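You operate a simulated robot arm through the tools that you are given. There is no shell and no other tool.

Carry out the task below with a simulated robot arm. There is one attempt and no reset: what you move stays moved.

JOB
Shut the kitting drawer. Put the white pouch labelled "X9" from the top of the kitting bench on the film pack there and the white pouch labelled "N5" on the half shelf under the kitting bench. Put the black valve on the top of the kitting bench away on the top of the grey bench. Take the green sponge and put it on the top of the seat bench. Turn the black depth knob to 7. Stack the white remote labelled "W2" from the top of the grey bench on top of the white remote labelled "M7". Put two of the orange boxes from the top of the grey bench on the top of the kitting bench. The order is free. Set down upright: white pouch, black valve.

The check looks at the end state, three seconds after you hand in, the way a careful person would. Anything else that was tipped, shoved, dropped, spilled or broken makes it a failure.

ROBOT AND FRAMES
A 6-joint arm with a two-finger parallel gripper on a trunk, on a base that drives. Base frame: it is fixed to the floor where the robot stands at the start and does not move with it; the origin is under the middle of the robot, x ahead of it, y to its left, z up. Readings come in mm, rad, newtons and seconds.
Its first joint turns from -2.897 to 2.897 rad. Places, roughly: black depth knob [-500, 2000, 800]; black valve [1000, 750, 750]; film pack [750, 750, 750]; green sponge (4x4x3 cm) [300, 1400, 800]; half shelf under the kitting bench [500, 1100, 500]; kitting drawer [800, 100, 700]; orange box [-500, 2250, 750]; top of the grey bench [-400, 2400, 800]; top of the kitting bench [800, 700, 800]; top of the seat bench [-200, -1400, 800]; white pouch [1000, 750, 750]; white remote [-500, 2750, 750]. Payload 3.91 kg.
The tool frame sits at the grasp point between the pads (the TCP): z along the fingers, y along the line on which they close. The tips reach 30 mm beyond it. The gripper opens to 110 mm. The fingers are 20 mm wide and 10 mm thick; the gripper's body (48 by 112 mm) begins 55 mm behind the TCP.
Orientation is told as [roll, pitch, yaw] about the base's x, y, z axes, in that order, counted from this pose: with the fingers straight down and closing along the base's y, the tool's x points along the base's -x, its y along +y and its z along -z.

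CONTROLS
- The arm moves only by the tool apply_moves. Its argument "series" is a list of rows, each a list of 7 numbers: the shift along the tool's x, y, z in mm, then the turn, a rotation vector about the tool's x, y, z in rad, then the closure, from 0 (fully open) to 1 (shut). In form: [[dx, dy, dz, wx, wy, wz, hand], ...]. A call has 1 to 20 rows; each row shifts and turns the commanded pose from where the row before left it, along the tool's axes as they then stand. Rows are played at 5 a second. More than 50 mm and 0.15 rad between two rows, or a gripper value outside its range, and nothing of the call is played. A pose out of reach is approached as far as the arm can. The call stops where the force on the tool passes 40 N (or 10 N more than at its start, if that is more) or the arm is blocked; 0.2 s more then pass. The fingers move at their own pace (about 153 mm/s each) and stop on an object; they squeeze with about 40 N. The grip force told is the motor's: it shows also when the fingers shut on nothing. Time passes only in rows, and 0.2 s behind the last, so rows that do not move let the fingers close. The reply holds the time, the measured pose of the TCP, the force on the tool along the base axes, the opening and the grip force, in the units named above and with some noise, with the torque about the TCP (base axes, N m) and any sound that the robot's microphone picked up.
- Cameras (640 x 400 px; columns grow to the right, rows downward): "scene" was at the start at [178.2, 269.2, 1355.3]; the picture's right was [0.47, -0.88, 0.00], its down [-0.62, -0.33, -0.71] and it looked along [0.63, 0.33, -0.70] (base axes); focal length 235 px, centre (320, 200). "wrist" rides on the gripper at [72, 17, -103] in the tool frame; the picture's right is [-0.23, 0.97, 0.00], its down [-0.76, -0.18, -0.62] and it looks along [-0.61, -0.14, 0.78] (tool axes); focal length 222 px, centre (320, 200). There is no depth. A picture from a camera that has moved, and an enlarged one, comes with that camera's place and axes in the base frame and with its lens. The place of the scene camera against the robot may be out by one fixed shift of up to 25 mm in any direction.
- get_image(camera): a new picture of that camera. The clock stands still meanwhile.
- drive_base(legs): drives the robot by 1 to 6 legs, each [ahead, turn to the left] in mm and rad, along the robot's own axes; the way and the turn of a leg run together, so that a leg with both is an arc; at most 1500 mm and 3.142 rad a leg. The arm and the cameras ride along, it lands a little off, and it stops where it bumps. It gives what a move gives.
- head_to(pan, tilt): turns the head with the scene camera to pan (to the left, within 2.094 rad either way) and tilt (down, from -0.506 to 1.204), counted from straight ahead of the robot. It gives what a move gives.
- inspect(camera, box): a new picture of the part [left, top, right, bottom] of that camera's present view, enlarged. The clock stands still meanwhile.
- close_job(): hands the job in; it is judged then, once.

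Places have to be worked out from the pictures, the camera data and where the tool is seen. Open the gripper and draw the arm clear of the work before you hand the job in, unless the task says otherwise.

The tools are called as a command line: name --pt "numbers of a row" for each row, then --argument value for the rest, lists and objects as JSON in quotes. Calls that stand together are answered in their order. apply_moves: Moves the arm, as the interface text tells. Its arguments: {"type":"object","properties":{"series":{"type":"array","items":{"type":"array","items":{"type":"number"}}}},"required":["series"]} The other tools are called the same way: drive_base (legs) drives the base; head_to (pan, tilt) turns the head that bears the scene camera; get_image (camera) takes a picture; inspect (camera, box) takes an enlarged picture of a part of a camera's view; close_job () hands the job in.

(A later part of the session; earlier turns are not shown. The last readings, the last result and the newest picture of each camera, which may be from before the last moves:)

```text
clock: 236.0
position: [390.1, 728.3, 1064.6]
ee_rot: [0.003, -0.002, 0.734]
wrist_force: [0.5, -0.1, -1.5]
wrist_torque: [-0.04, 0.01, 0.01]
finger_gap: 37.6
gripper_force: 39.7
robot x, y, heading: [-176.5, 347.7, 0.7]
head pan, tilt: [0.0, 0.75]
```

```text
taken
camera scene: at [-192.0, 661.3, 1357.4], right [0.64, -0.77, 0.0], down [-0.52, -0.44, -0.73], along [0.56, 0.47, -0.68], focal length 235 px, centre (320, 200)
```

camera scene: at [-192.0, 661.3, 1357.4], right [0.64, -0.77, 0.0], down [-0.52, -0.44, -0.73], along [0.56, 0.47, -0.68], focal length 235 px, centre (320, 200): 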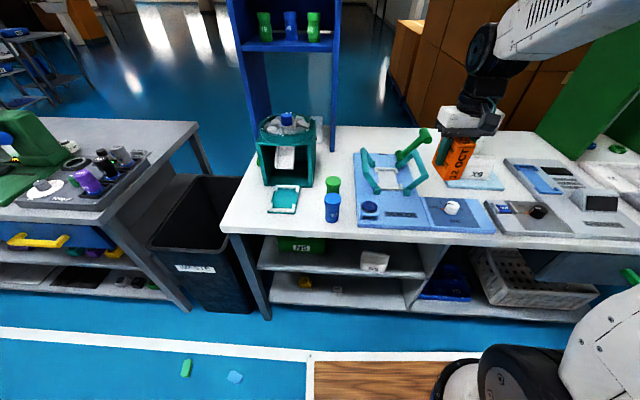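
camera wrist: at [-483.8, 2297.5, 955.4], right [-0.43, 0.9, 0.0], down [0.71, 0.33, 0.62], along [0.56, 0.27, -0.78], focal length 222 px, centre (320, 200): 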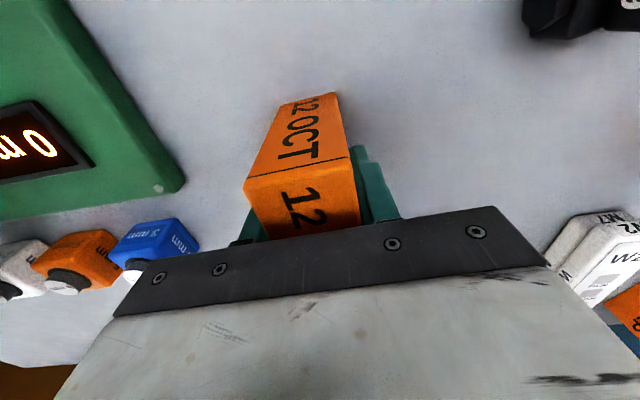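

Heading is 0.07 off; I correct it, check the N5 pouch in zoom, and roll up to the bench.

inspect --camera "scene" --box '[330, 230, 430, 300]'

drive_base --legs '[[0, -0.072], [270, 0]]'

get_image --camera "scene"

```text
5.71 times, centred on (380, 265) of scene
camera zoom: at [-192.0, 661.3, 1357.4], right [0.64, -0.77, 0.0], down [-0.52, -0.44, -0.73], along [0.56, 0.47, -0.68], focal length 1340 px, centre (-23, -171)
```

zoom: 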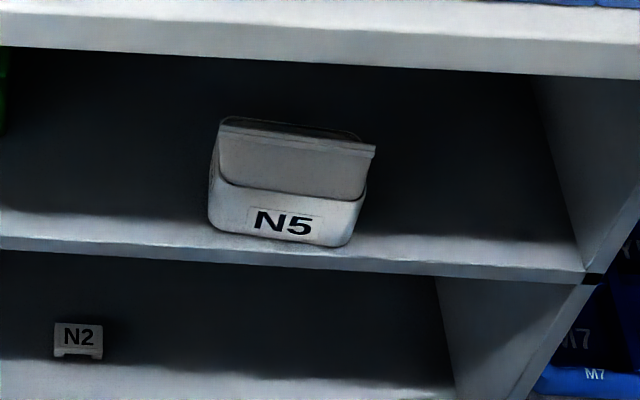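

```text
clock: 238.4
position: [634.5, 844.7, 1063.9]
ee_rot: [0.004, -0.002, 0.664]
wrist_force: [0.1, 1.1, -2.1]
wrist_torque: [0.01, 0.02, -0.03]
finger_gap: 37.6
gripper_force: 40.1
robot x, y, heading: [38.4, 507.0, 0.622]
head pan, tilt: [0.0, 0.75]
```

```text
taken
camera scene: at [47.0, 815.8, 1357.4], right [0.59, -0.81, 0.0], down [-0.55, -0.4, -0.73], along [0.59, 0.43, -0.68], focal length 235 px, centre (320, 200)
```

scene: 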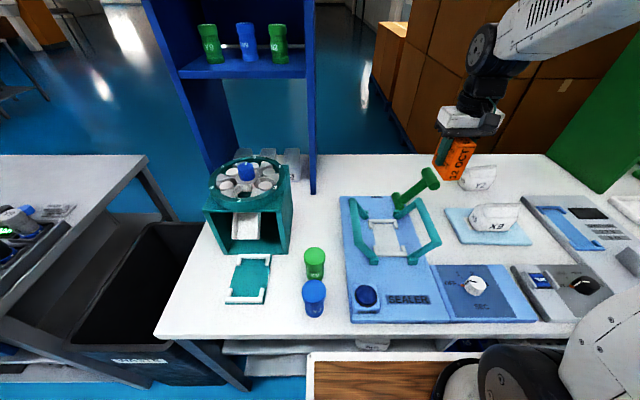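

N5 is upright on the shelf. Behind the sealer (U≈1250, V 400–560) the bench is free; I carry the box there.

apply_moves --pt "-41 17 0 0 0 0 1" --pt "-41 17 0 0 0 0 1" --pt "-41 17 0 0 0 0 1" --pt "-41 17 0 0 0 0 1" --pt "-41 17 0 0 0 0 1" --pt "-42 17 0 0 0 0 1"

get_image --camera "wrist"

get_image --camera "scene"

```text
clock: 239.8
position: [764.0, 1076.8, 1063.0]
ee_rot: [0.004, -0.003, 0.665]
wrist_force: [-0.4, 0.1, -0.4]
wrist_torque: [0.01, 0.0, 0.03]
finger_gap: 37.8
gripper_force: 40.2
robot x, y, heading: [33.5, 500.7, 0.622]
head pan, tilt: [0.0, 0.75]
```

```text
taken
camera wrist: at [697.2, 1044.1, 1166.0], right [-0.42, 0.91, 0.0], down [0.71, 0.33, 0.63], along [0.57, 0.27, -0.78], focal length 222 px, centre (320, 200)
```

wrist: 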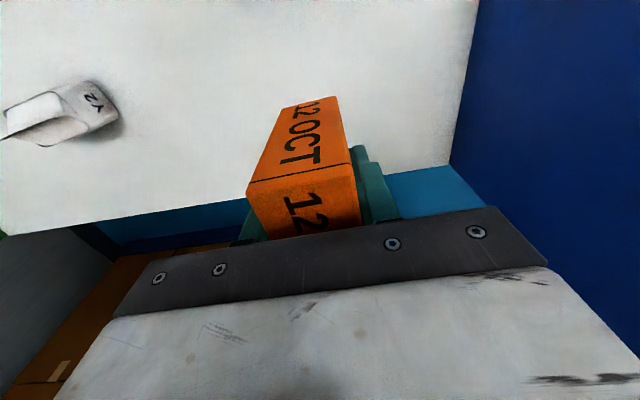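

```text
taken
camera scene: at [46.6, 815.3, 1357.5], right [0.59, -0.81, 0.0], down [-0.55, -0.4, -0.73], along [0.59, 0.43, -0.68], focal length 235 px, centre (320, 200)
```

scene: 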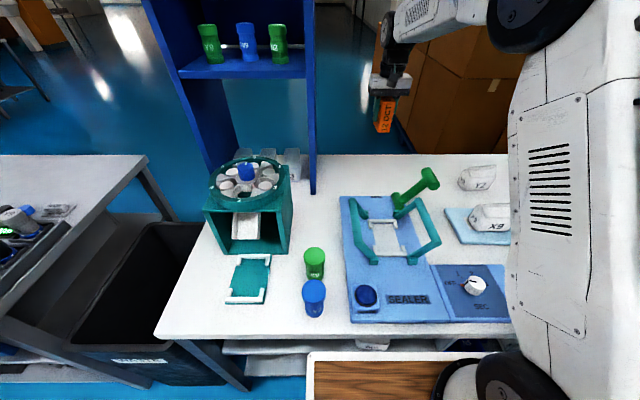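

Free space confirmed (shelf panel at V≈643). I lower the box to the bench.

apply_moves --pt "0 0 45 0 0 0 1" --pt "0 0 45 0 0 0 1" --pt "0 0 45 0 0 0 1" --pt "0 0 45 0 0 0 1" --pt "0 0 20 0 0 0 1" --pt "0 0 4 0 0 0 1" --pt "0 0 2 0 0 0 1" --pt "0 0 1.5 0 0 0 1" --pt "0 0 1.5 0 0 0 1"

```text
clock: 241.8
position: [762.8, 1079.5, 855.3]
ee_rot: [0.004, 0.0, 0.665]
wrist_force: [-0.1, 0.1, -1.3]
wrist_torque: [-0.01, 0.05, -0.01]
finger_gap: 38.0
gripper_force: 40.2
robot x, y, heading: [36.8, 502.7, 0.627]
head pan, tilt: [0.0, 0.75]
```

apply_moves --pt "0 0 1.2 0 0 0 1" --pt "0 0 1.2 0 0 0 1" --pt "0 0 1 0 0 0 1" --pt "0 0 0.8 0 0 0 1"

```text
clock: 242.8
position: [762.2, 1077.7, 852.6]
ee_rot: [0.004, -0.002, 0.664]
wrist_force: [-0.5, 0.5, -2.2]
wrist_torque: [0.0, -0.02, 0.02]
finger_gap: 37.7
gripper_force: 39.9
robot x, y, heading: [37.0, 506.3, 0.625]
head pan, tilt: [0.0, 0.75]
```

apply_moves --pt "0 0 0.8 0 0 0 1" --pt "0 0 0.8 0 0 0 1" --pt "0 0 0.6 0 0 0 1"

```text
clock: 243.6
position: [764.9, 1078.7, 851.5]
ee_rot: [0.003, -0.006, 0.665]
wrist_force: [-4.1, -4.4, 17.0]
wrist_torque: [-0.66, 0.18, -0.12]
finger_gap: 37.8
gripper_force: 39.6
robot x, y, heading: [33.3, 510.3, 0.629]
head pan, tilt: [0.0, 0.75]
```

The box touches down. I release, rise, and retract.

apply_moves --pt "0 0 -0.6 0 0 0 1" --pt "0 0 0 0 0 0 0.5" --pt "0 0 0 0 0 0 0.3" --pt "0 0 0 0 0 0 0.3" --pt "0 0 -40 0 0 0 0.3" --pt "0 0 -48 0 0 0 0.3" --pt "0 0 -48 0 0 0 0.3" --pt "0 0 -48 0 0 0 0.3" --pt "0 0 -25 0 0 0 0" --pt "46 5 0 0 0 0 0" --pt "46 5 0 0 0 0 0" --pt "46 5 0 0 0 0 0" --pt "46 5 0 0 0 0 0" --pt "46 5 0 0 0 0 0" --pt "46 5 0 0 0 0 0"

inspect --camera "scene" --box '[280, 110, 500, 260]'

inspect --camera "scene" --box '[190, 140, 310, 310]'

```text
clock: 246.8
position: [529.7, 929.7, 1061.4]
ee_rot: [0.002, -0.002, 0.665]
wrist_force: [0.7, 0.1, 0.1]
wrist_torque: [-0.02, 0.02, -0.02]
finger_gap: 110.0
gripper_force: 0.0
robot x, y, heading: [37.7, 505.3, 0.625]
head pan, tilt: [0.0, 0.75]
```

```text
2.67 times, centred on (390, 185) of scene
camera zoom: at [47.4, 816.2, 1357.3], right [0.59, -0.81, 0.0], down [-0.55, -0.4, -0.73], along [0.59, 0.43, -0.68], focal length 626 px, centre (133, 240)
```

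zoom: 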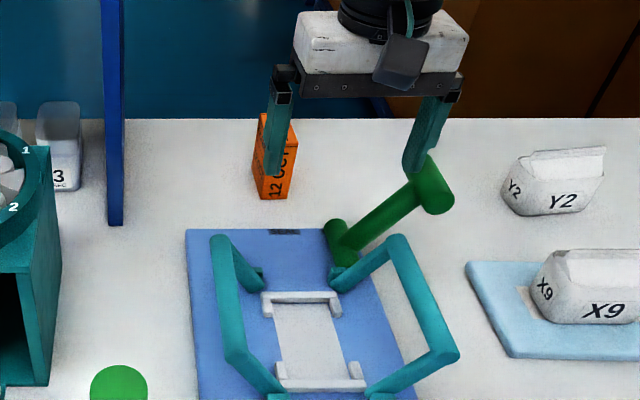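

```text
2.35 times, centred on (250, 225) of scene
camera zoom: at [47.4, 816.2, 1357.3], right [0.59, -0.81, 0.0], down [-0.55, -0.4, -0.73], along [0.59, 0.43, -0.68], focal length 552 px, centre (485, 141)
```

zoom: 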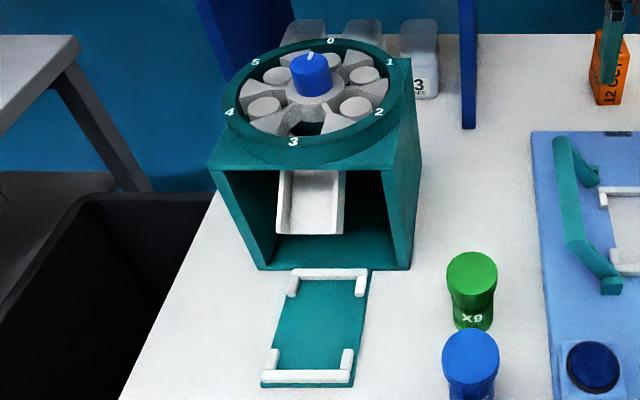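

Box 12 OCT stands on the kitting bench. The green sponge must be the green block seen left of the teal dispenser. First I fetch the second box (05 AUG) from the grey bench.

drive_base --legs '[[-320, 0], [0, 1.569], [1500, 0], [400, 0], [0, -1.575], [150, 0]]'

get_image --camera "scene"

get_image --camera "wrist"

```text
clock: 266.6
position: [-678.0, 2380.4, 1060.7]
ee_rot: [0.002, -0.003, 0.64]
wrist_force: [-1.6, -0.6, 0.0]
wrist_torque: [-0.05, -0.04, -0.02]
finger_gap: 109.9
gripper_force: 0.0
robot x, y, heading: [-1184.7, 1967.6, 0.603]
head pan, tilt: [0.0, 0.75]
```

```text
taken
camera scene: at [-1165.2, 2276.9, 1357.4], right [0.57, -0.82, 0.0], down [-0.56, -0.39, -0.73], along [0.6, 0.41, -0.68], focal length 235 px, centre (320, 200)
```

scene: 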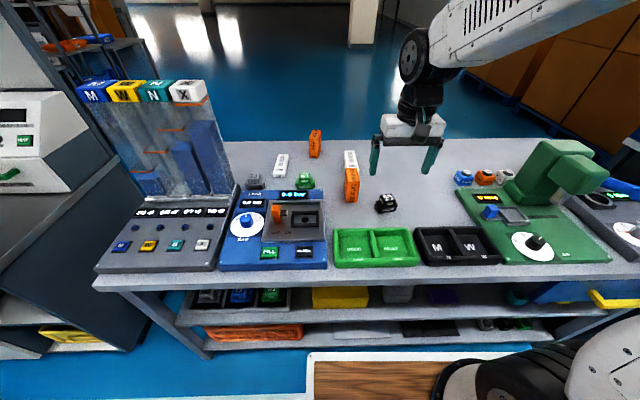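

```text
taken
camera wrist: at [-746.7, 2349.4, 1164.9], right [-0.4, 0.92, 0.0], down [0.72, 0.31, 0.62], along [0.57, 0.25, -0.78], focal length 222 px, centre (320, 200)
```

wrist: 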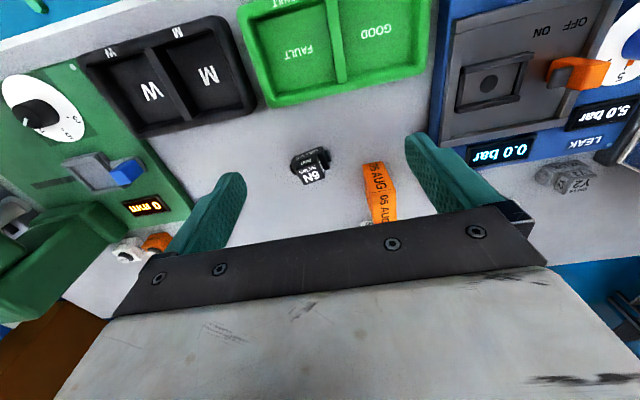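

I move closer to box 05 AUG for a good look.

apply_moves --pt "-38 20 0 0 0 0 0" --pt "-38 20 0 0 0 0 0" --pt "-38 20 0 0 0 0 0"

get_image --camera "wrist"

inspect --camera "wrist" --box '[280, 90, 400, 215]'

```text
clock: 267.4
position: [-622.4, 2497.6, 1059.4]
ee_rot: [0.001, -0.003, 0.64]
wrist_force: [-0.5, -0.7, 0.9]
wrist_torque: [0.01, -0.01, 0.01]
finger_gap: 110.0
gripper_force: 0.1
robot x, y, heading: [-1182.7, 1967.1, 0.605]
head pan, tilt: [0.0, 0.75]
```

```text
taken
camera wrist: at [-691.1, 2467.4, 1162.8], right [-0.4, 0.92, 0.0], down [0.72, 0.31, 0.63], along [0.57, 0.25, -0.78], focal length 222 px, centre (320, 200)
```

wrist: 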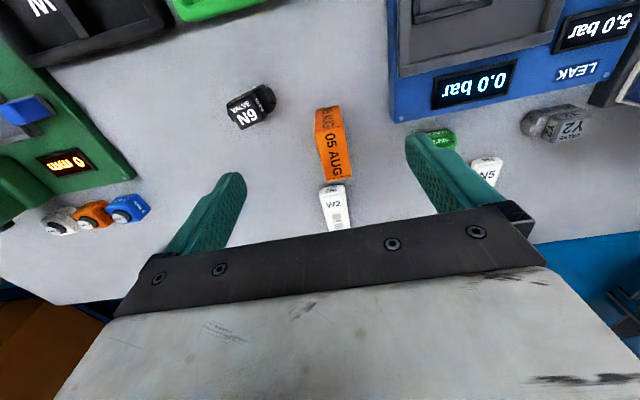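

```text
3.20 times, centred on (340, 152) of wrist
camera zoom: at [-691.1, 2467.4, 1162.8], right [-0.4, 0.92, 0.0], down [0.72, 0.31, 0.63], along [0.57, 0.25, -0.78], focal length 711 px, centre (256, 352)
```

zoom: 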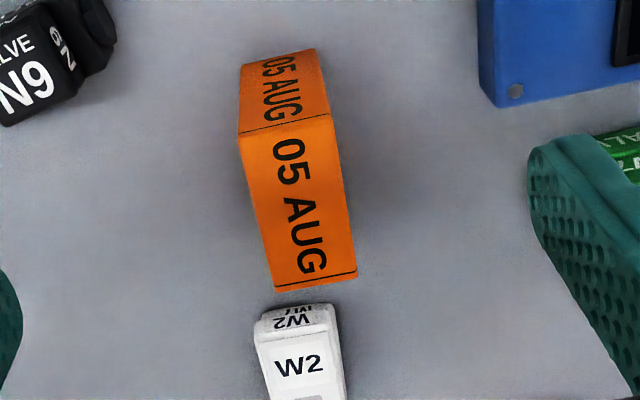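

Box 05 AUG centre is 72 mm ahead, 4.5 mm left of the TCP; clear on both sides. I go over it, descend and grip.

apply_moves --pt "-36 2 0 0 0 0.016 0" --pt "-36 2.5 0 0 0 0 0" --pt "0 0 45 0 0 0 0" --pt "0 0 45 0 0 0 0"

get_image --camera "wrist"

```text
clock: 268.4
position: [-567.6, 2545.2, 969.1]
ee_rot: [0.004, -0.003, 0.624]
wrist_force: [-0.3, -1.0, -0.1]
wrist_torque: [0.0, -0.01, 0.01]
finger_gap: 110.3
gripper_force: 0.1
robot x, y, heading: [-1184.1, 1965.6, 0.604]
head pan, tilt: [0.0, 0.75]
```

```text
taken
camera wrist: at [-636.1, 2514.7, 1072.8], right [-0.39, 0.92, 0.0], down [0.72, 0.3, 0.63], along [0.58, 0.24, -0.78], focal length 222 px, centre (320, 200)
```

wrist: 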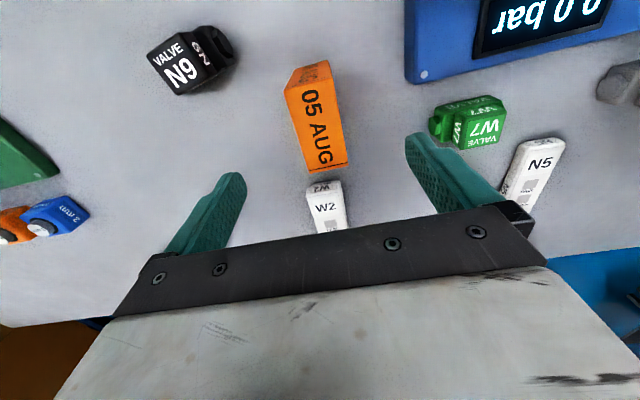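

apply_moves --pt "6 0 0 0 0 0 0" --pt "0 0 45 0 0 0 0" --pt "0 0 45 0 0 0 0" --pt "0 0 27 0 0 0 0" --pt "0 0 0 0 0 0 1" --pt "0 0 0 0 0 0 1" --pt "0 0 0 0 0 0 1" --pt "0 0 0 0 0 0 1"

get_image --camera "wrist"

```text
clock: 270.2
position: [-571.7, 2542.8, 855.8]
ee_rot: [0.004, 0.0, 0.626]
wrist_force: [-0.4, -0.7, -1.4]
wrist_torque: [0.0, 0.02, 0.01]
finger_gap: 37.5
gripper_force: 39.7
robot x, y, heading: [-1185.6, 1964.6, 0.601]
head pan, tilt: [0.0, 0.75]
```

```text
taken
camera wrist: at [-640.7, 2511.3, 959.6], right [-0.39, 0.92, 0.0], down [0.72, 0.3, 0.62], along [0.57, 0.24, -0.78], focal length 222 px, centre (320, 200)
```

wrist: 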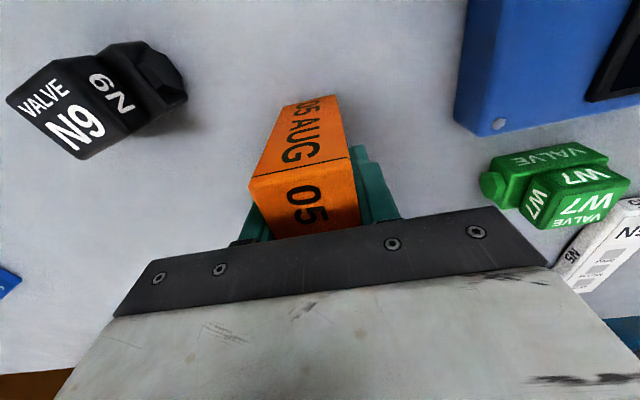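

Box held. I lift it, retract, and drive back to the kitting bench.

apply_moves --pt "0 0 -40 0 0 0 1" --pt "0 0 -48 0 0 0 1" --pt "0 0 -48 0 0 0 1" --pt "0 0 -48 0 0 0 1" --pt "0 0 -25 0 0 0 1" --pt "45 -15 0 0 0 0 1" --pt "45 -15 0 0 0 0 1" --pt "45 -15 0 0 0 0 1" --pt "45 -15 0 0 0 0 1"

drive_base --legs '[[-165, 0], [0, -1.555], [1500, 0], [330, 0], [0, 1.571]]'

get_image --camera "scene"

```text
clock: 272.2
position: [-682.6, 2383.1, 1062.6]
ee_rot: [0.003, -0.002, 0.625]
wrist_force: [0.5, 0.7, -1.5]
wrist_torque: [-0.02, 0.03, 0.02]
finger_gap: 37.8
gripper_force: 40.3
robot x, y, heading: [-1185.6, 1969.1, 0.601]
head pan, tilt: [0.0, 0.75]
```

```text
clock: 290.0
position: [228.4, 804.4, 1062.7]
ee_rot: [0.003, -0.004, 0.632]
wrist_force: [-0.1, 0.0, -1.9]
wrist_torque: [-0.02, 0.01, 0.01]
finger_gap: 37.8
gripper_force: 40.1
robot x, y, heading: [-271.3, 388.6, 0.608]
head pan, tilt: [0.0, 0.75]
```

```text
taken
camera scene: at [-254.1, 696.2, 1357.4], right [0.57, -0.82, 0.0], down [-0.56, -0.39, -0.73], along [0.6, 0.42, -0.68], focal length 235 px, centre (320, 200)
```

scene: 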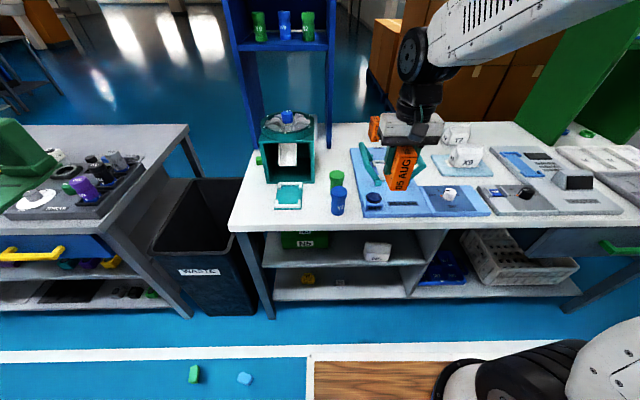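

drive_base --legs '[[0, 0.012], [315, 0]]'

apply_moves --pt "-46 0 0 0 0 0 1" --pt "-46 0 0 0 0 0 1" --pt "-46 0 0 0 0 0 1" --pt "-46 0 0 0 0 0 1" --pt "-46 0 0 0 0 0 1"

get_image --camera "wrist"

get_image --camera "scene"

```text
clock: 292.5
position: [477.1, 1001.1, 1063.3]
ee_rot: [0.002, -0.003, 0.653]
wrist_force: [0.2, 0.2, -1.3]
wrist_torque: [0.01, 0.03, -0.03]
finger_gap: 37.7
gripper_force: 39.6
robot x, y, heading: [-11.2, 571.6, 0.629]
head pan, tilt: [0.0, 0.75]
```

```text
clock: 293.7
position: [659.7, 1136.8, 1066.9]
ee_rot: [0.003, -0.001, 0.653]
wrist_force: [-0.6, -0.5, -0.6]
wrist_torque: [-0.01, -0.03, -0.02]
finger_gap: 37.8
gripper_force: 39.8
robot x, y, heading: [-12.5, 569.3, 0.625]
head pan, tilt: [0.0, 0.75]
```

```text
taken
camera wrist: at [591.3, 1105.6, 1170.7], right [-0.41, 0.91, 0.0], down [0.71, 0.32, 0.62], along [0.57, 0.26, -0.78], focal length 222 px, centre (320, 200)
```

wrist: 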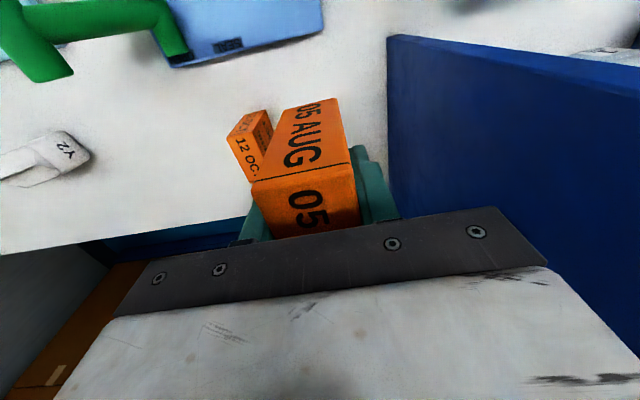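

```text
taken
camera scene: at [-4.1, 882.4, 1357.5], right [0.59, -0.81, 0.0], down [-0.55, -0.4, -0.73], along [0.59, 0.43, -0.68], focal length 235 px, centre (320, 200)
```

scene: 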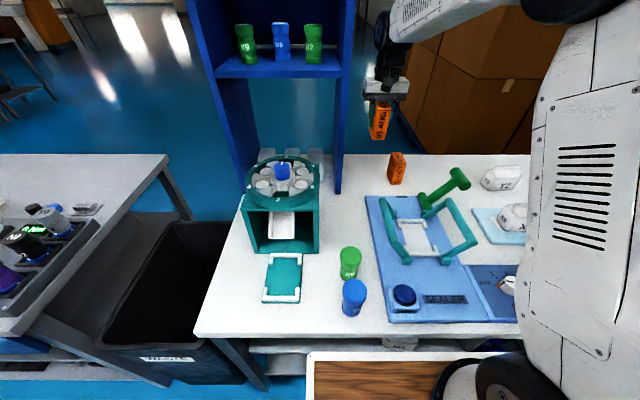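

I shift slightly to (1220,528) for equal clearance and lower the box.

apply_moves --pt "-20 -11 0 0 0 0 1" --pt "0 0 45 0 0 0 1" --pt "0 0 45 0 0 0 1" --pt "0 0 45 0 0 0 1" --pt "0 0 45 0 0 0 1" --pt "0 0 20 0 0 0 1" --pt "0 0 5 0 0 0 1" --pt "0 0 2 0 0 0 1" --pt "0 0 1.5 0 0 0 1"

get_image --camera "wrist"

```text
clock: 295.7
position: [680.8, 1144.2, 855.5]
ee_rot: [0.002, -0.004, 0.653]
wrist_force: [-2.3, -1.0, 4.9]
wrist_torque: [-0.17, 0.08, -0.08]
finger_gap: 37.6
gripper_force: 40.0
robot x, y, heading: [-14.6, 570.5, 0.626]
head pan, tilt: [0.0, 0.75]
```

```text
taken
camera wrist: at [614.0, 1112.5, 959.0], right [-0.41, 0.91, 0.0], down [0.71, 0.32, 0.62], along [0.57, 0.26, -0.78], focal length 222 px, centre (320, 200)
```

wrist: 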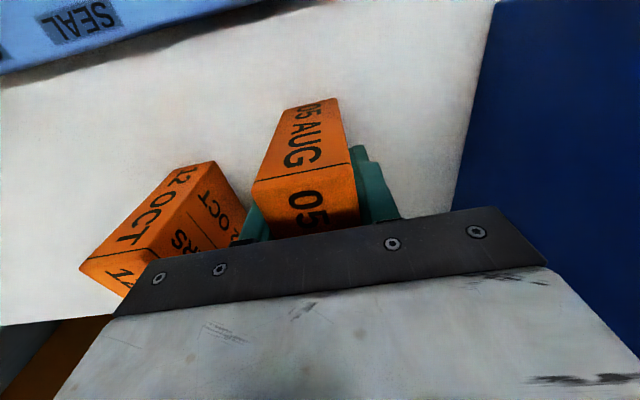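

It touches down. I open only slightly because of the neighbouring box, rise, then check.

apply_moves --pt "0 0 0 0 0 0 0.6" --pt "0 0 0 0 0 0 0.5" --pt "0 0 0 0 0 0 0.48" --pt "0 0 -35 0 0 0 0.48" --pt "0 0 -45 0 0 0 0.48" --pt "0 0 -45 0 0 0 0.48" --pt "0 0 -45 0 0 0 0" --pt "0 0 -40 0 0 0 0" --pt "46 0 0 0 0 0 0" --pt "46 0 0 0 0 0 0" --pt "46 0 0 0 0 0 0" --pt "46 0 0 0 0 0 0" --pt "46 0 0 0 0 0 0"

get_image --camera "scene"

inspect --camera "scene" --box '[330, 130, 530, 260]'

```text
clock: 298.5
position: [497.2, 1005.2, 1061.7]
ee_rot: [0.005, -0.003, 0.653]
wrist_force: [-0.3, -0.3, -0.8]
wrist_torque: [-0.04, 0.02, -0.01]
finger_gap: 109.9
gripper_force: 0.1
robot x, y, heading: [-13.0, 574.3, 0.629]
head pan, tilt: [0.0, 0.75]
```

```text
taken
camera scene: at [-3.3, 883.1, 1357.3], right [0.59, -0.81, 0.0], down [-0.55, -0.4, -0.73], along [0.59, 0.43, -0.68], focal length 235 px, centre (320, 200)
```

scene: 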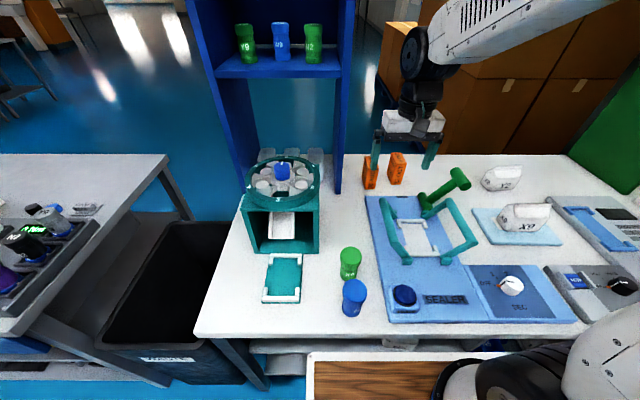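

```text
3.08 times, centred on (430, 195) of scene
camera zoom: at [-3.3, 883.1, 1357.3], right [0.59, -0.81, 0.0], down [-0.55, -0.4, -0.73], along [0.59, 0.43, -0.68], focal length 722 px, centre (-18, 215)
```

zoom: 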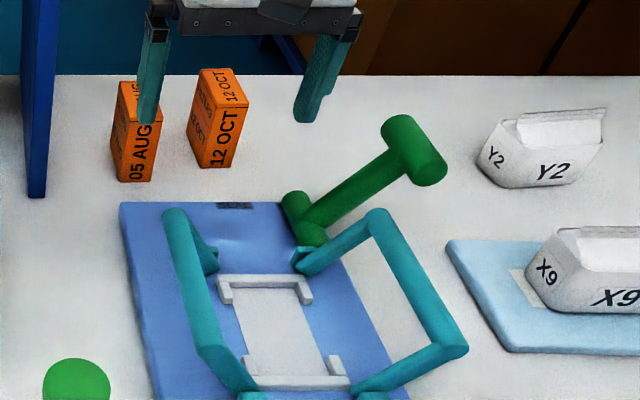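

Both boxes are placed. Now the sponge: I reposition the base left to V≈755 to look left of the dispenser.

drive_base --legs '[[-260, 0], [0, 1.568], [285, 0], [0, -1.571], [160, 0]]'

head_to --pan 0.25 --tilt 0.7

get_image --camera "scene"

get_image --camera "wrist"

```text
clock: 310.7
position: [230.9, 1183.5, 1062.0]
ee_rot: [0.003, -0.002, 0.672]
wrist_force: [-0.6, 0.2, -0.1]
wrist_torque: [-0.01, -0.03, 0.0]
finger_gap: 110.1
gripper_force: 0.0
robot x, y, heading: [-271.3, 736.2, 0.649]
head pan, tilt: [0.0, 0.75]
```

```text
clock: 311.4
position: [228.9, 1183.7, 1062.1]
ee_rot: [0.006, -0.003, 0.672]
wrist_force: [-0.9, 0.2, -0.2]
wrist_torque: [-0.01, 0.02, 0.0]
finger_gap: 109.9
gripper_force: 0.0
robot x, y, heading: [-270.4, 736.9, 0.655]
head pan, tilt: [0.25, 0.7]
```

```text
taken
camera scene: at [-283.2, 1067.6, 1361.6], right [0.78, -0.62, 0.0], down [-0.4, -0.51, -0.76], along [0.47, 0.6, -0.64], focal length 235 px, centre (320, 200)
```

scene: 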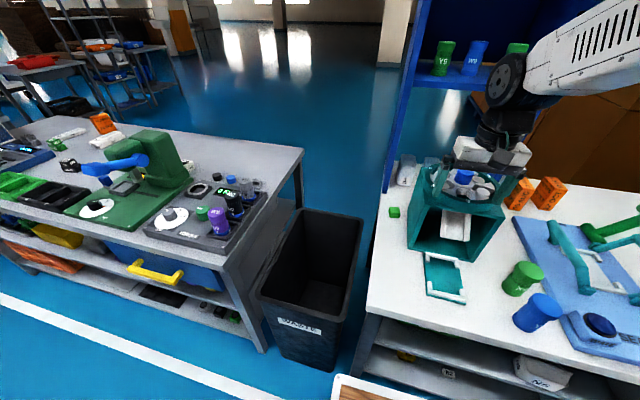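

```text
taken
camera wrist: at [162.8, 1150.1, 1165.8], right [-0.43, 0.9, 0.0], down [0.71, 0.33, 0.62], along [0.56, 0.27, -0.78], focal length 222 px, centre (320, 200)
```

wrist: 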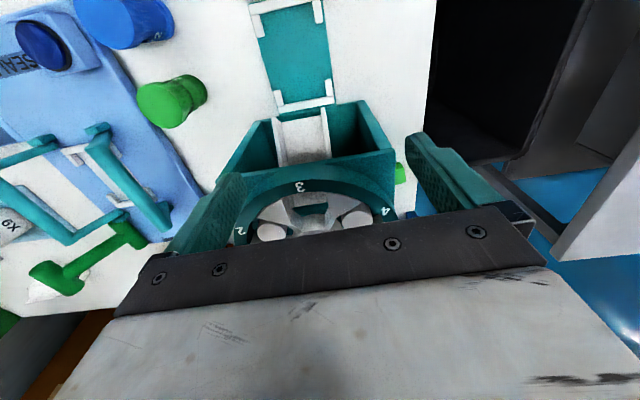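

The sponge is at ≈(1037,944), left of the dispenser. I rise well above the dispenser and turn the tool so the camera side faces away from it.

apply_moves --pt "20 0 -40 0 0 0 0" --pt "0 0 -45 0 0 0 0" --pt "0 0 0 0 0 0.147 0" --pt "0 0 0 0 0 0.147 0" --pt "0 0 0 0 0 0.147 0" --pt "0 0 0 0 0 0.147 0" --pt "0 0 0 0 0 0.147 0" --pt "0 0 0 0 0 0.147 0" --pt "0 0 0 0 0 0.147 0" --pt "0 0 0 0 0 0.147 0" --pt "0 0 0 0 0 0.147 0" --pt "0 0 0 0 0 0.147 0" --pt "0 0 0 0 0 0.147 0"

get_image --camera "wrist"

```text
clock: 314.2
position: [214.0, 1171.5, 1146.3]
ee_rot: [0.001, 0.004, -0.946]
wrist_force: [-0.5, 0.0, 0.3]
wrist_torque: [0.01, 0.04, -0.01]
finger_gap: 109.9
gripper_force: 0.0
robot x, y, heading: [-272.7, 735.9, 0.646]
head pan, tilt: [0.25, 0.7]
```

```text
taken
camera wrist: at [185.4, 1238.0, 1251.1], right [0.92, 0.39, 0.0], down [0.3, -0.72, 0.62], along [0.24, -0.57, -0.78], focal length 222 px, centre (320, 200)
```

wrist: 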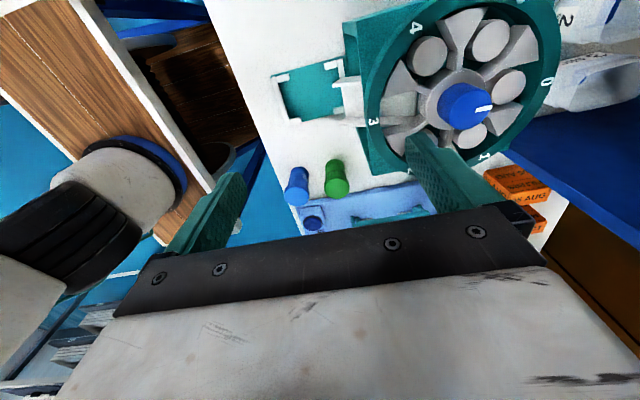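

apply_moves --pt "45 0 0 0 0 0 0" --pt "45 0 0 0 0 0 0" --pt "45 0 0 0 0 0 0" --pt "23 40 0 0 0 0 0" --pt "0 45 0 0 0 0 0" --pt "0 45 0 0 0 0 0" --pt "0 45 0 0 0 0 0"

get_image --camera "wrist"

get_image --camera "scene"

```text
clock: 315.9
position: [264.3, 1400.2, 1149.8]
ee_rot: [0.005, 0.002, -0.945]
wrist_force: [0.2, -0.8, 0.9]
wrist_torque: [-0.01, -0.01, -0.01]
finger_gap: 110.1
gripper_force: 0.0
robot x, y, heading: [-275.5, 735.4, 0.659]
head pan, tilt: [0.25, 0.7]
```

```text
taken
camera wrist: at [236.3, 1466.9, 1253.0], right [0.92, 0.39, 0.0], down [0.3, -0.72, 0.62], along [0.24, -0.57, -0.78], focal length 222 px, centre (320, 200)
```

wrist: 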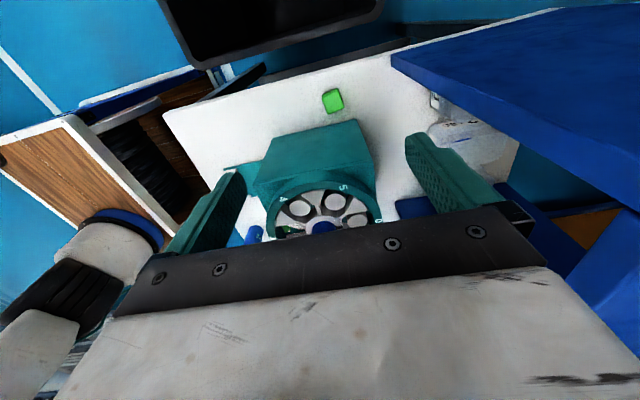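

```text
taken
camera scene: at [-283.8, 1067.3, 1361.7], right [0.78, -0.62, 0.0], down [-0.4, -0.51, -0.77], along [0.47, 0.6, -0.64], focal length 235 px, centre (320, 200)
```

scene: 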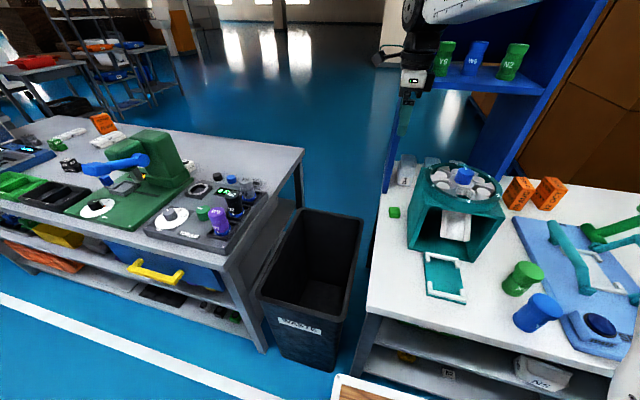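

Sponge ≈(1045,938); dispenser's side is at V≈870, so there is room. I move above it, tilt the hand slightly away from the dispenser and descend to 1000.

apply_moves --pt "-22 8 0 0 0 0 0" --pt "-23 7.5 0 0 0 0 0" --pt "0 0 0 0 -0.1 0 0" --pt "0 0 0 0 -0.1 0 0" --pt "9.6 0 47 0 0 0 0" --pt "9.6 0 47 0 0 0 0" --pt "9.6 0 47 0 0 0 0"

get_image --camera "wrist"

get_image --camera "scene"

```text
clock: 317.4
position: [302.5, 1374.3, 1003.9]
ee_rot: [0.003, -0.195, -0.943]
wrist_force: [0.9, -0.2, 1.1]
wrist_torque: [0.04, -0.05, 0.01]
finger_gap: 109.9
gripper_force: 0.0
robot x, y, heading: [-268.9, 735.3, 0.655]
head pan, tilt: [0.25, 0.7]
```

```text
taken
camera wrist: at [262.2, 1457.4, 1091.5], right [0.92, 0.39, 0.05], down [0.22, -0.61, 0.76], along [0.33, -0.69, -0.65], focal length 222 px, centre (320, 200)
```

wrist: 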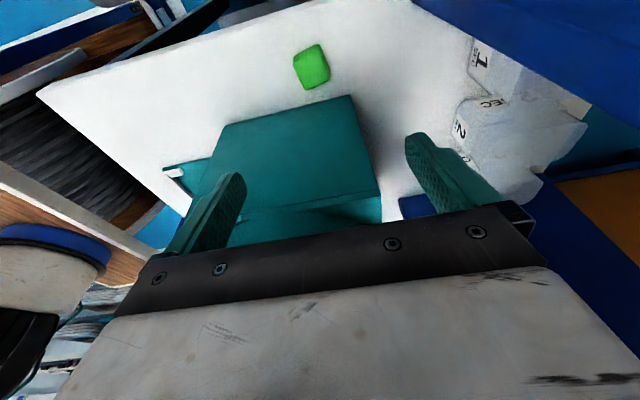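

```text
taken
camera scene: at [-283.4, 1067.4, 1361.7], right [0.78, -0.62, 0.0], down [-0.4, -0.51, -0.77], along [0.47, 0.6, -0.64], focal length 235 px, centre (320, 200)
```

scene: 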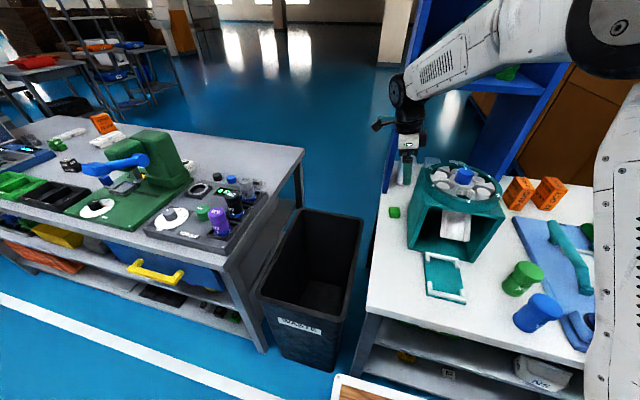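

Right above the sponge (1047,942). I descend to z≈838 and close.

apply_moves --pt "13 0 46 0 0 0 0" --pt "9.6 0 47 0 0 0 0" --pt "9.6 0 47 0 0 0 0" --pt "4.4 0 21.5 0 0 0 0"

get_image --camera "wrist"

inspect --camera "scene" --box '[360, 50, 520, 250]'

```text
clock: 318.4
position: [297.3, 1379.4, 838.1]
ee_rot: [0.004, -0.195, -0.945]
wrist_force: [0.5, -0.5, 0.8]
wrist_torque: [-0.02, -0.01, -0.03]
finger_gap: 110.1
gripper_force: 0.0
robot x, y, heading: [-271.1, 740.5, 0.656]
head pan, tilt: [0.25, 0.7]
```

```text
taken
camera wrist: at [257.0, 1462.7, 925.6], right [0.92, 0.39, 0.05], down [0.22, -0.61, 0.76], along [0.33, -0.69, -0.65], focal length 222 px, centre (320, 200)
```

wrist: 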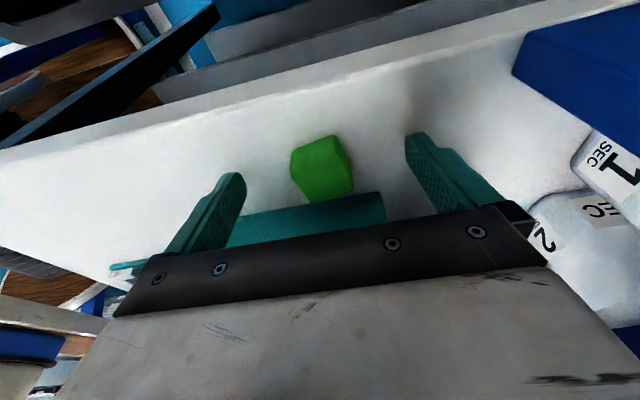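

```text
2.00 times, centred on (440, 150) of scene
camera zoom: at [-283.4, 1067.5, 1361.7], right [0.78, -0.62, 0.0], down [-0.4, -0.51, -0.77], along [0.47, 0.6, -0.64], focal length 469 px, centre (80, 300)
```

zoom: 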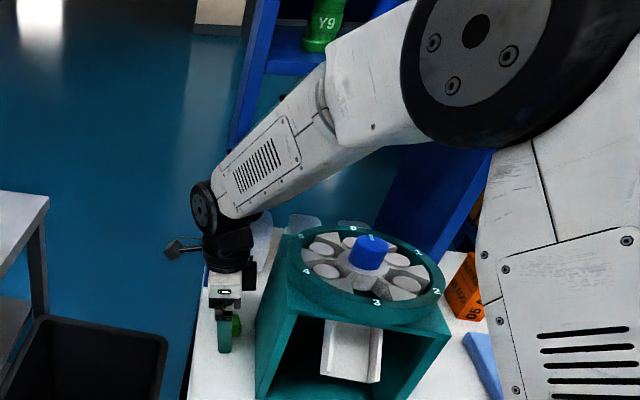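

apply_moves --pt "0 0 0 0 0 0 1" --pt "0 0 0 0 0 0 1" --pt "0 0 0 0 0 0 1" --pt "0 0 0 0 0 0 1"

get_image --camera "wrist"

```text
clock: 319.4
position: [296.2, 1380.6, 838.7]
ee_rot: [0.002, -0.197, -0.943]
wrist_force: [1.3, 0.2, -0.6]
wrist_torque: [-0.01, -0.02, 0.01]
finger_gap: 31.6
gripper_force: 39.9
robot x, y, heading: [-270.7, 739.2, 0.653]
head pan, tilt: [0.25, 0.7]
```

```text
taken
camera wrist: at [257.1, 1462.8, 925.7], right [0.92, 0.39, 0.05], down [0.22, -0.61, 0.76], along [0.33, -0.69, -0.65], focal length 222 px, centre (320, 200)
```

wrist: 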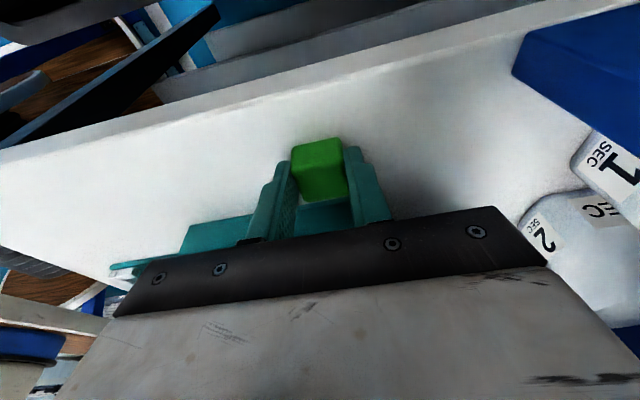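

Sponge held. I lift it straight up, un-tilt, draw back and then drive towards the seat bench.

apply_moves --pt "-9.6 0 -47 0 0 0 1" --pt "-9.6 0 -47 0 0 0 1" --pt "-9.6 0 -47 0 0 0 1" --pt "-9.6 0 -47 0 0 0 1" --pt "-9.6 0 -47 0 0 0 1" --pt "-9.6 0 -47 0 0 0 1" --pt "0 0 0 0 0.1 0 1" --pt "0 0 0 0 0.1 0 1" --pt "0 -47 0 0 0 0 1" --pt "0 -47 0 0 0 0 1" --pt "0 -47 0 0 0 0 1" --pt "0 -47 0 0 0 0 1" --pt "-30 -30 0 0 0 0 1" --pt "-40 -10 0 0 0 0 1" --pt "-45 0 0 0 0 0 1"

get_image --camera "wrist"

get_image --camera "scene"

```text
clock: 322.6
position: [178.9, 1149.4, 1126.4]
ee_rot: [0.003, 0.003, -0.943]
wrist_force: [-0.9, -0.2, -0.3]
wrist_torque: [-0.03, -0.01, 0.0]
finger_gap: 31.6
gripper_force: 39.8
robot x, y, heading: [-272.5, 736.2, 0.651]
head pan, tilt: [0.25, 0.7]
```

```text
taken
camera wrist: at [150.6, 1216.0, 1231.5], right [0.92, 0.39, 0.0], down [0.3, -0.72, 0.62], along [0.24, -0.57, -0.78], focal length 222 px, centre (320, 200)
```

wrist: 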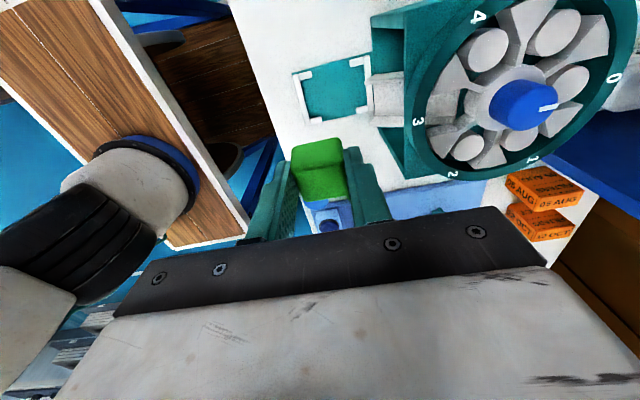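

```text
taken
camera scene: at [-283.3, 1067.9, 1361.6], right [0.78, -0.62, 0.0], down [-0.4, -0.51, -0.76], along [0.47, 0.6, -0.64], focal length 235 px, centre (320, 200)
```

scene: 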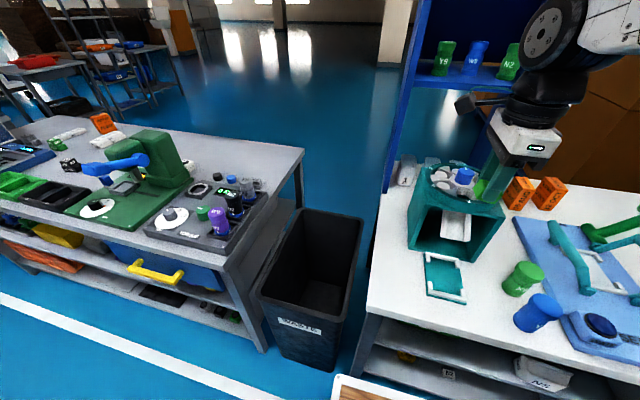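

Everything left in order. I back away and drive towards the seat bench.

drive_base --legs '[[-270, 0], [0, -2.235], [1000, 0], [0, 0.634]]'

head_to --pan 0.0 --tilt 0.55

get_image --camera "scene"

```text
clock: 336.6
position: [-195.8, -898.9, 1127.4]
ee_rot: [0.003, 0.005, -2.598]
wrist_force: [0.4, 0.6, 0.1]
wrist_torque: [0.01, -0.02, -0.02]
finger_gap: 31.5
gripper_force: 40.3
robot x, y, heading: [-567.1, -415.8, -0.998]
head pan, tilt: [0.25, 0.7]
```

```text
clock: 337.3
position: [-195.1, -899.4, 1127.8]
ee_rot: [0.0, 0.004, -2.598]
wrist_force: [0.1, 0.3, 0.3]
wrist_torque: [0.02, 0.02, 0.02]
finger_gap: 31.7
gripper_force: 40.1
robot x, y, heading: [-563.8, -413.7, -0.998]
head pan, tilt: [0.0, 0.55]
```

```text
taken
camera scene: at [-274.8, -477.7, 1374.8], right [-0.84, -0.54, 0.0], down [-0.28, 0.44, -0.85], along [0.46, -0.72, -0.52], focal length 235 px, centre (320, 200)
```

scene: 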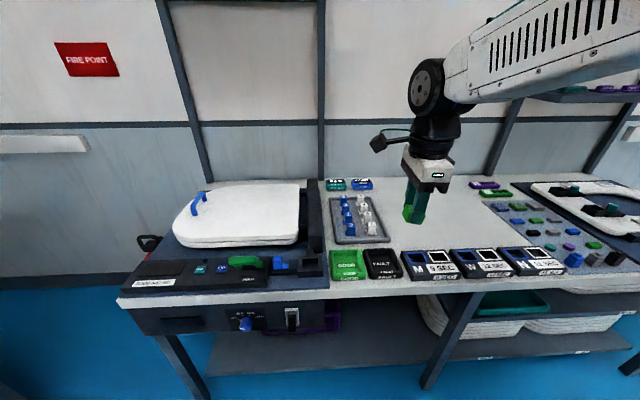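

I see the seat bench; the clear area right of the bottle tray is suitable. I straighten and drive 230 mm closer.

drive_base --legs '[[0, 0.047], [230, 0]]'

get_image --camera "scene"

get_image --camera "wrist"

```text
clock: 339.5
position: [-39.5, -1064.6, 1127.5]
ee_rot: [0.003, 0.003, -2.547]
wrist_force: [-0.3, 0.2, 0.0]
wrist_torque: [-0.01, 0.01, -0.02]
finger_gap: 31.3
gripper_force: 39.6
robot x, y, heading: [-431.8, -602.7, -0.945]
head pan, tilt: [0.0, 0.55]
```

```text
taken
camera scene: at [-139.7, -646.6, 1374.8], right [-0.81, -0.58, 0.0], down [-0.3, 0.42, -0.85], along [0.5, -0.69, -0.52], focal length 235 px, centre (320, 200)
```

scene: 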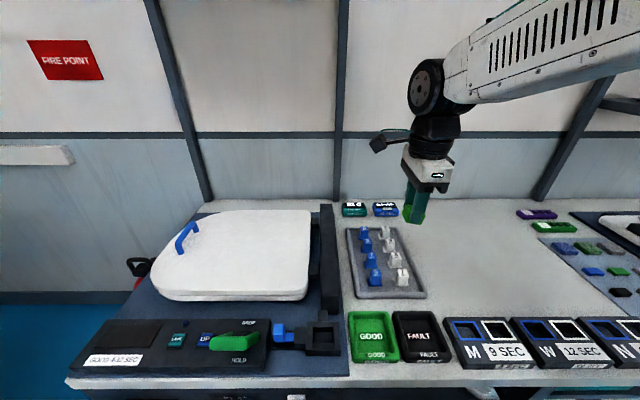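

```text
taken
camera wrist: at [30.3, -1039.2, 1231.7], right [0.36, -0.93, 0.0], down [-0.73, -0.28, 0.62], along [-0.58, -0.22, -0.78], focal length 222 px, centre (320, 200)
```

wrist: 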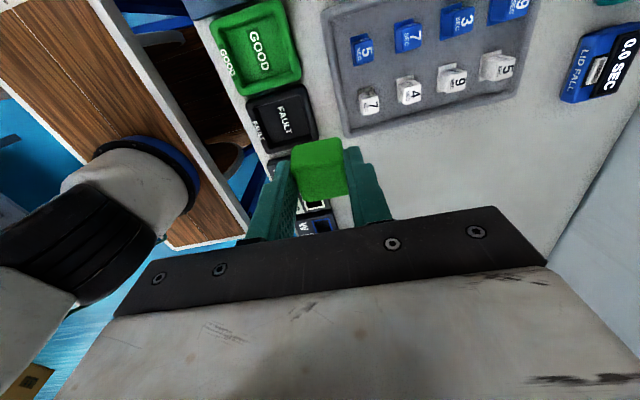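

Free area judged at about 770 mm ahead, 290 mm right of the robot. I move the sponge above it.

apply_moves --pt "-42 21.5 0 0 0 0 1" --pt "-42 21.5 0 0 0 0 1" --pt "-42 21.5 0 0 0 0 1" --pt "-42 21.5 0 0 0 0 1" --pt "-42 21.5 0 0 0 0 1" --pt "-42 21.5 0 0 0 0 1" --pt "-42 21.5 0 0 0 0 1" --pt "-42 21.5 0 0 0 0 1"

get_image --camera "wrist"

get_image --camera "scene"

```text
clock: 341.3
position: [-220.3, -1396.2, 1127.5]
ee_rot: [0.004, 0.005, -2.545]
wrist_force: [0.4, 0.3, 0.6]
wrist_torque: [-0.05, 0.01, 0.02]
finger_gap: 31.3
gripper_force: 39.8
robot x, y, heading: [-433.3, -601.1, -0.954]
head pan, tilt: [0.0, 0.55]
```

```text
taken
camera wrist: at [-151.4, -1370.3, 1230.7], right [0.36, -0.93, 0.0], down [-0.73, -0.28, 0.62], along [-0.58, -0.22, -0.78], focal length 222 px, centre (320, 200)
```

wrist: 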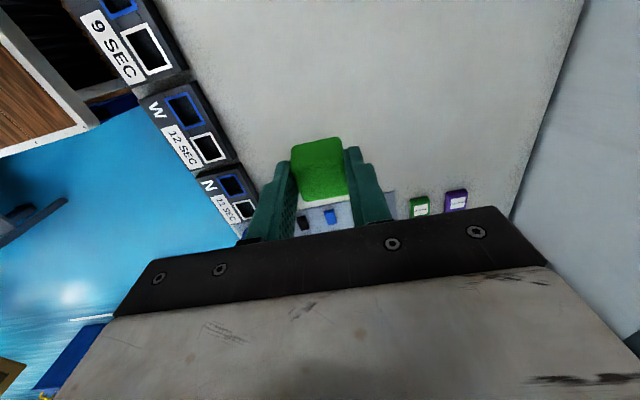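

```text
taken
camera scene: at [-139.7, -646.1, 1374.8], right [-0.81, -0.58, 0.0], down [-0.31, 0.42, -0.85], along [0.5, -0.69, -0.52], focal length 235 px, centre (320, 200)
```

scene: 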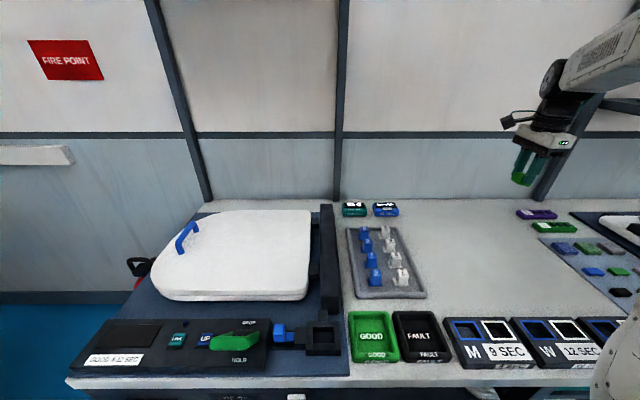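

The spot below is free. I restore the 0.2 rad tilt (so the sponge is level) and descend towards the bench.

apply_moves --pt "0 0 0 0 -0.1 0 1" --pt "0 0 0 0 -0.1 0 1" --pt "9.6 0 47 0 0 0 1" --pt "9.6 0 47 0 0 0 1" --pt "9.6 0 47 0 0 0 1" --pt "9.6 0 47 0 0 0 1" --pt "9.6 0 47 0 0 0 1"

get_image --camera "wrist"

get_image --camera "scene"

```text
clock: 342.9
position: [-218.1, -1394.2, 887.5]
ee_rot: [0.004, -0.197, -2.546]
wrist_force: [-1.0, 0.1, -0.3]
wrist_torque: [0.02, 0.01, 0.05]
finger_gap: 31.7
gripper_force: 40.4
robot x, y, heading: [-436.3, -599.4, -0.946]
head pan, tilt: [0.0, 0.55]
```

```text
taken
camera wrist: at [-133.0, -1357.9, 974.9], right [0.36, -0.93, 0.05], down [-0.62, -0.2, 0.76], along [-0.7, -0.3, -0.65], focal length 222 px, centre (320, 200)
```

wrist: 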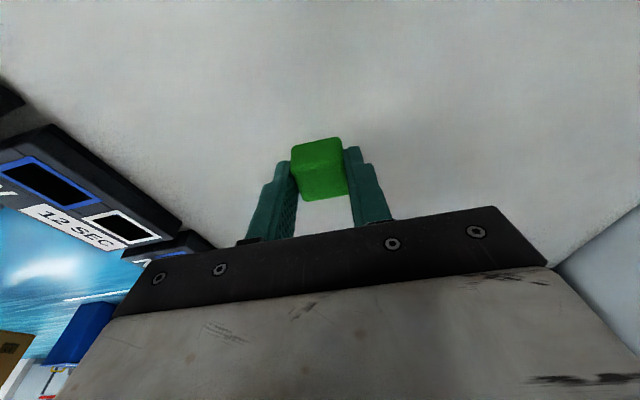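

```text
taken
camera scene: at [-139.9, -646.2, 1374.8], right [-0.81, -0.58, 0.0], down [-0.3, 0.42, -0.85], along [0.5, -0.69, -0.52], focal length 235 px, centre (320, 200)
```

scene: 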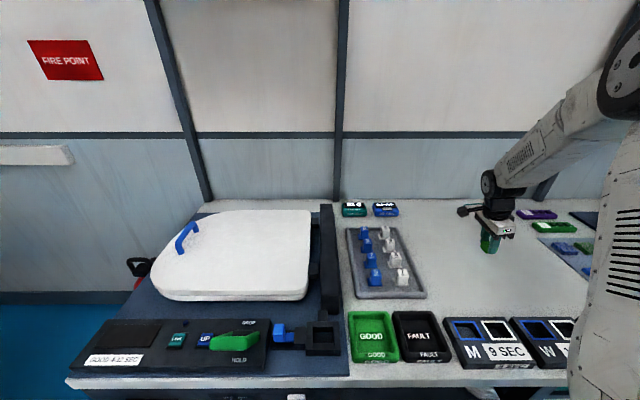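

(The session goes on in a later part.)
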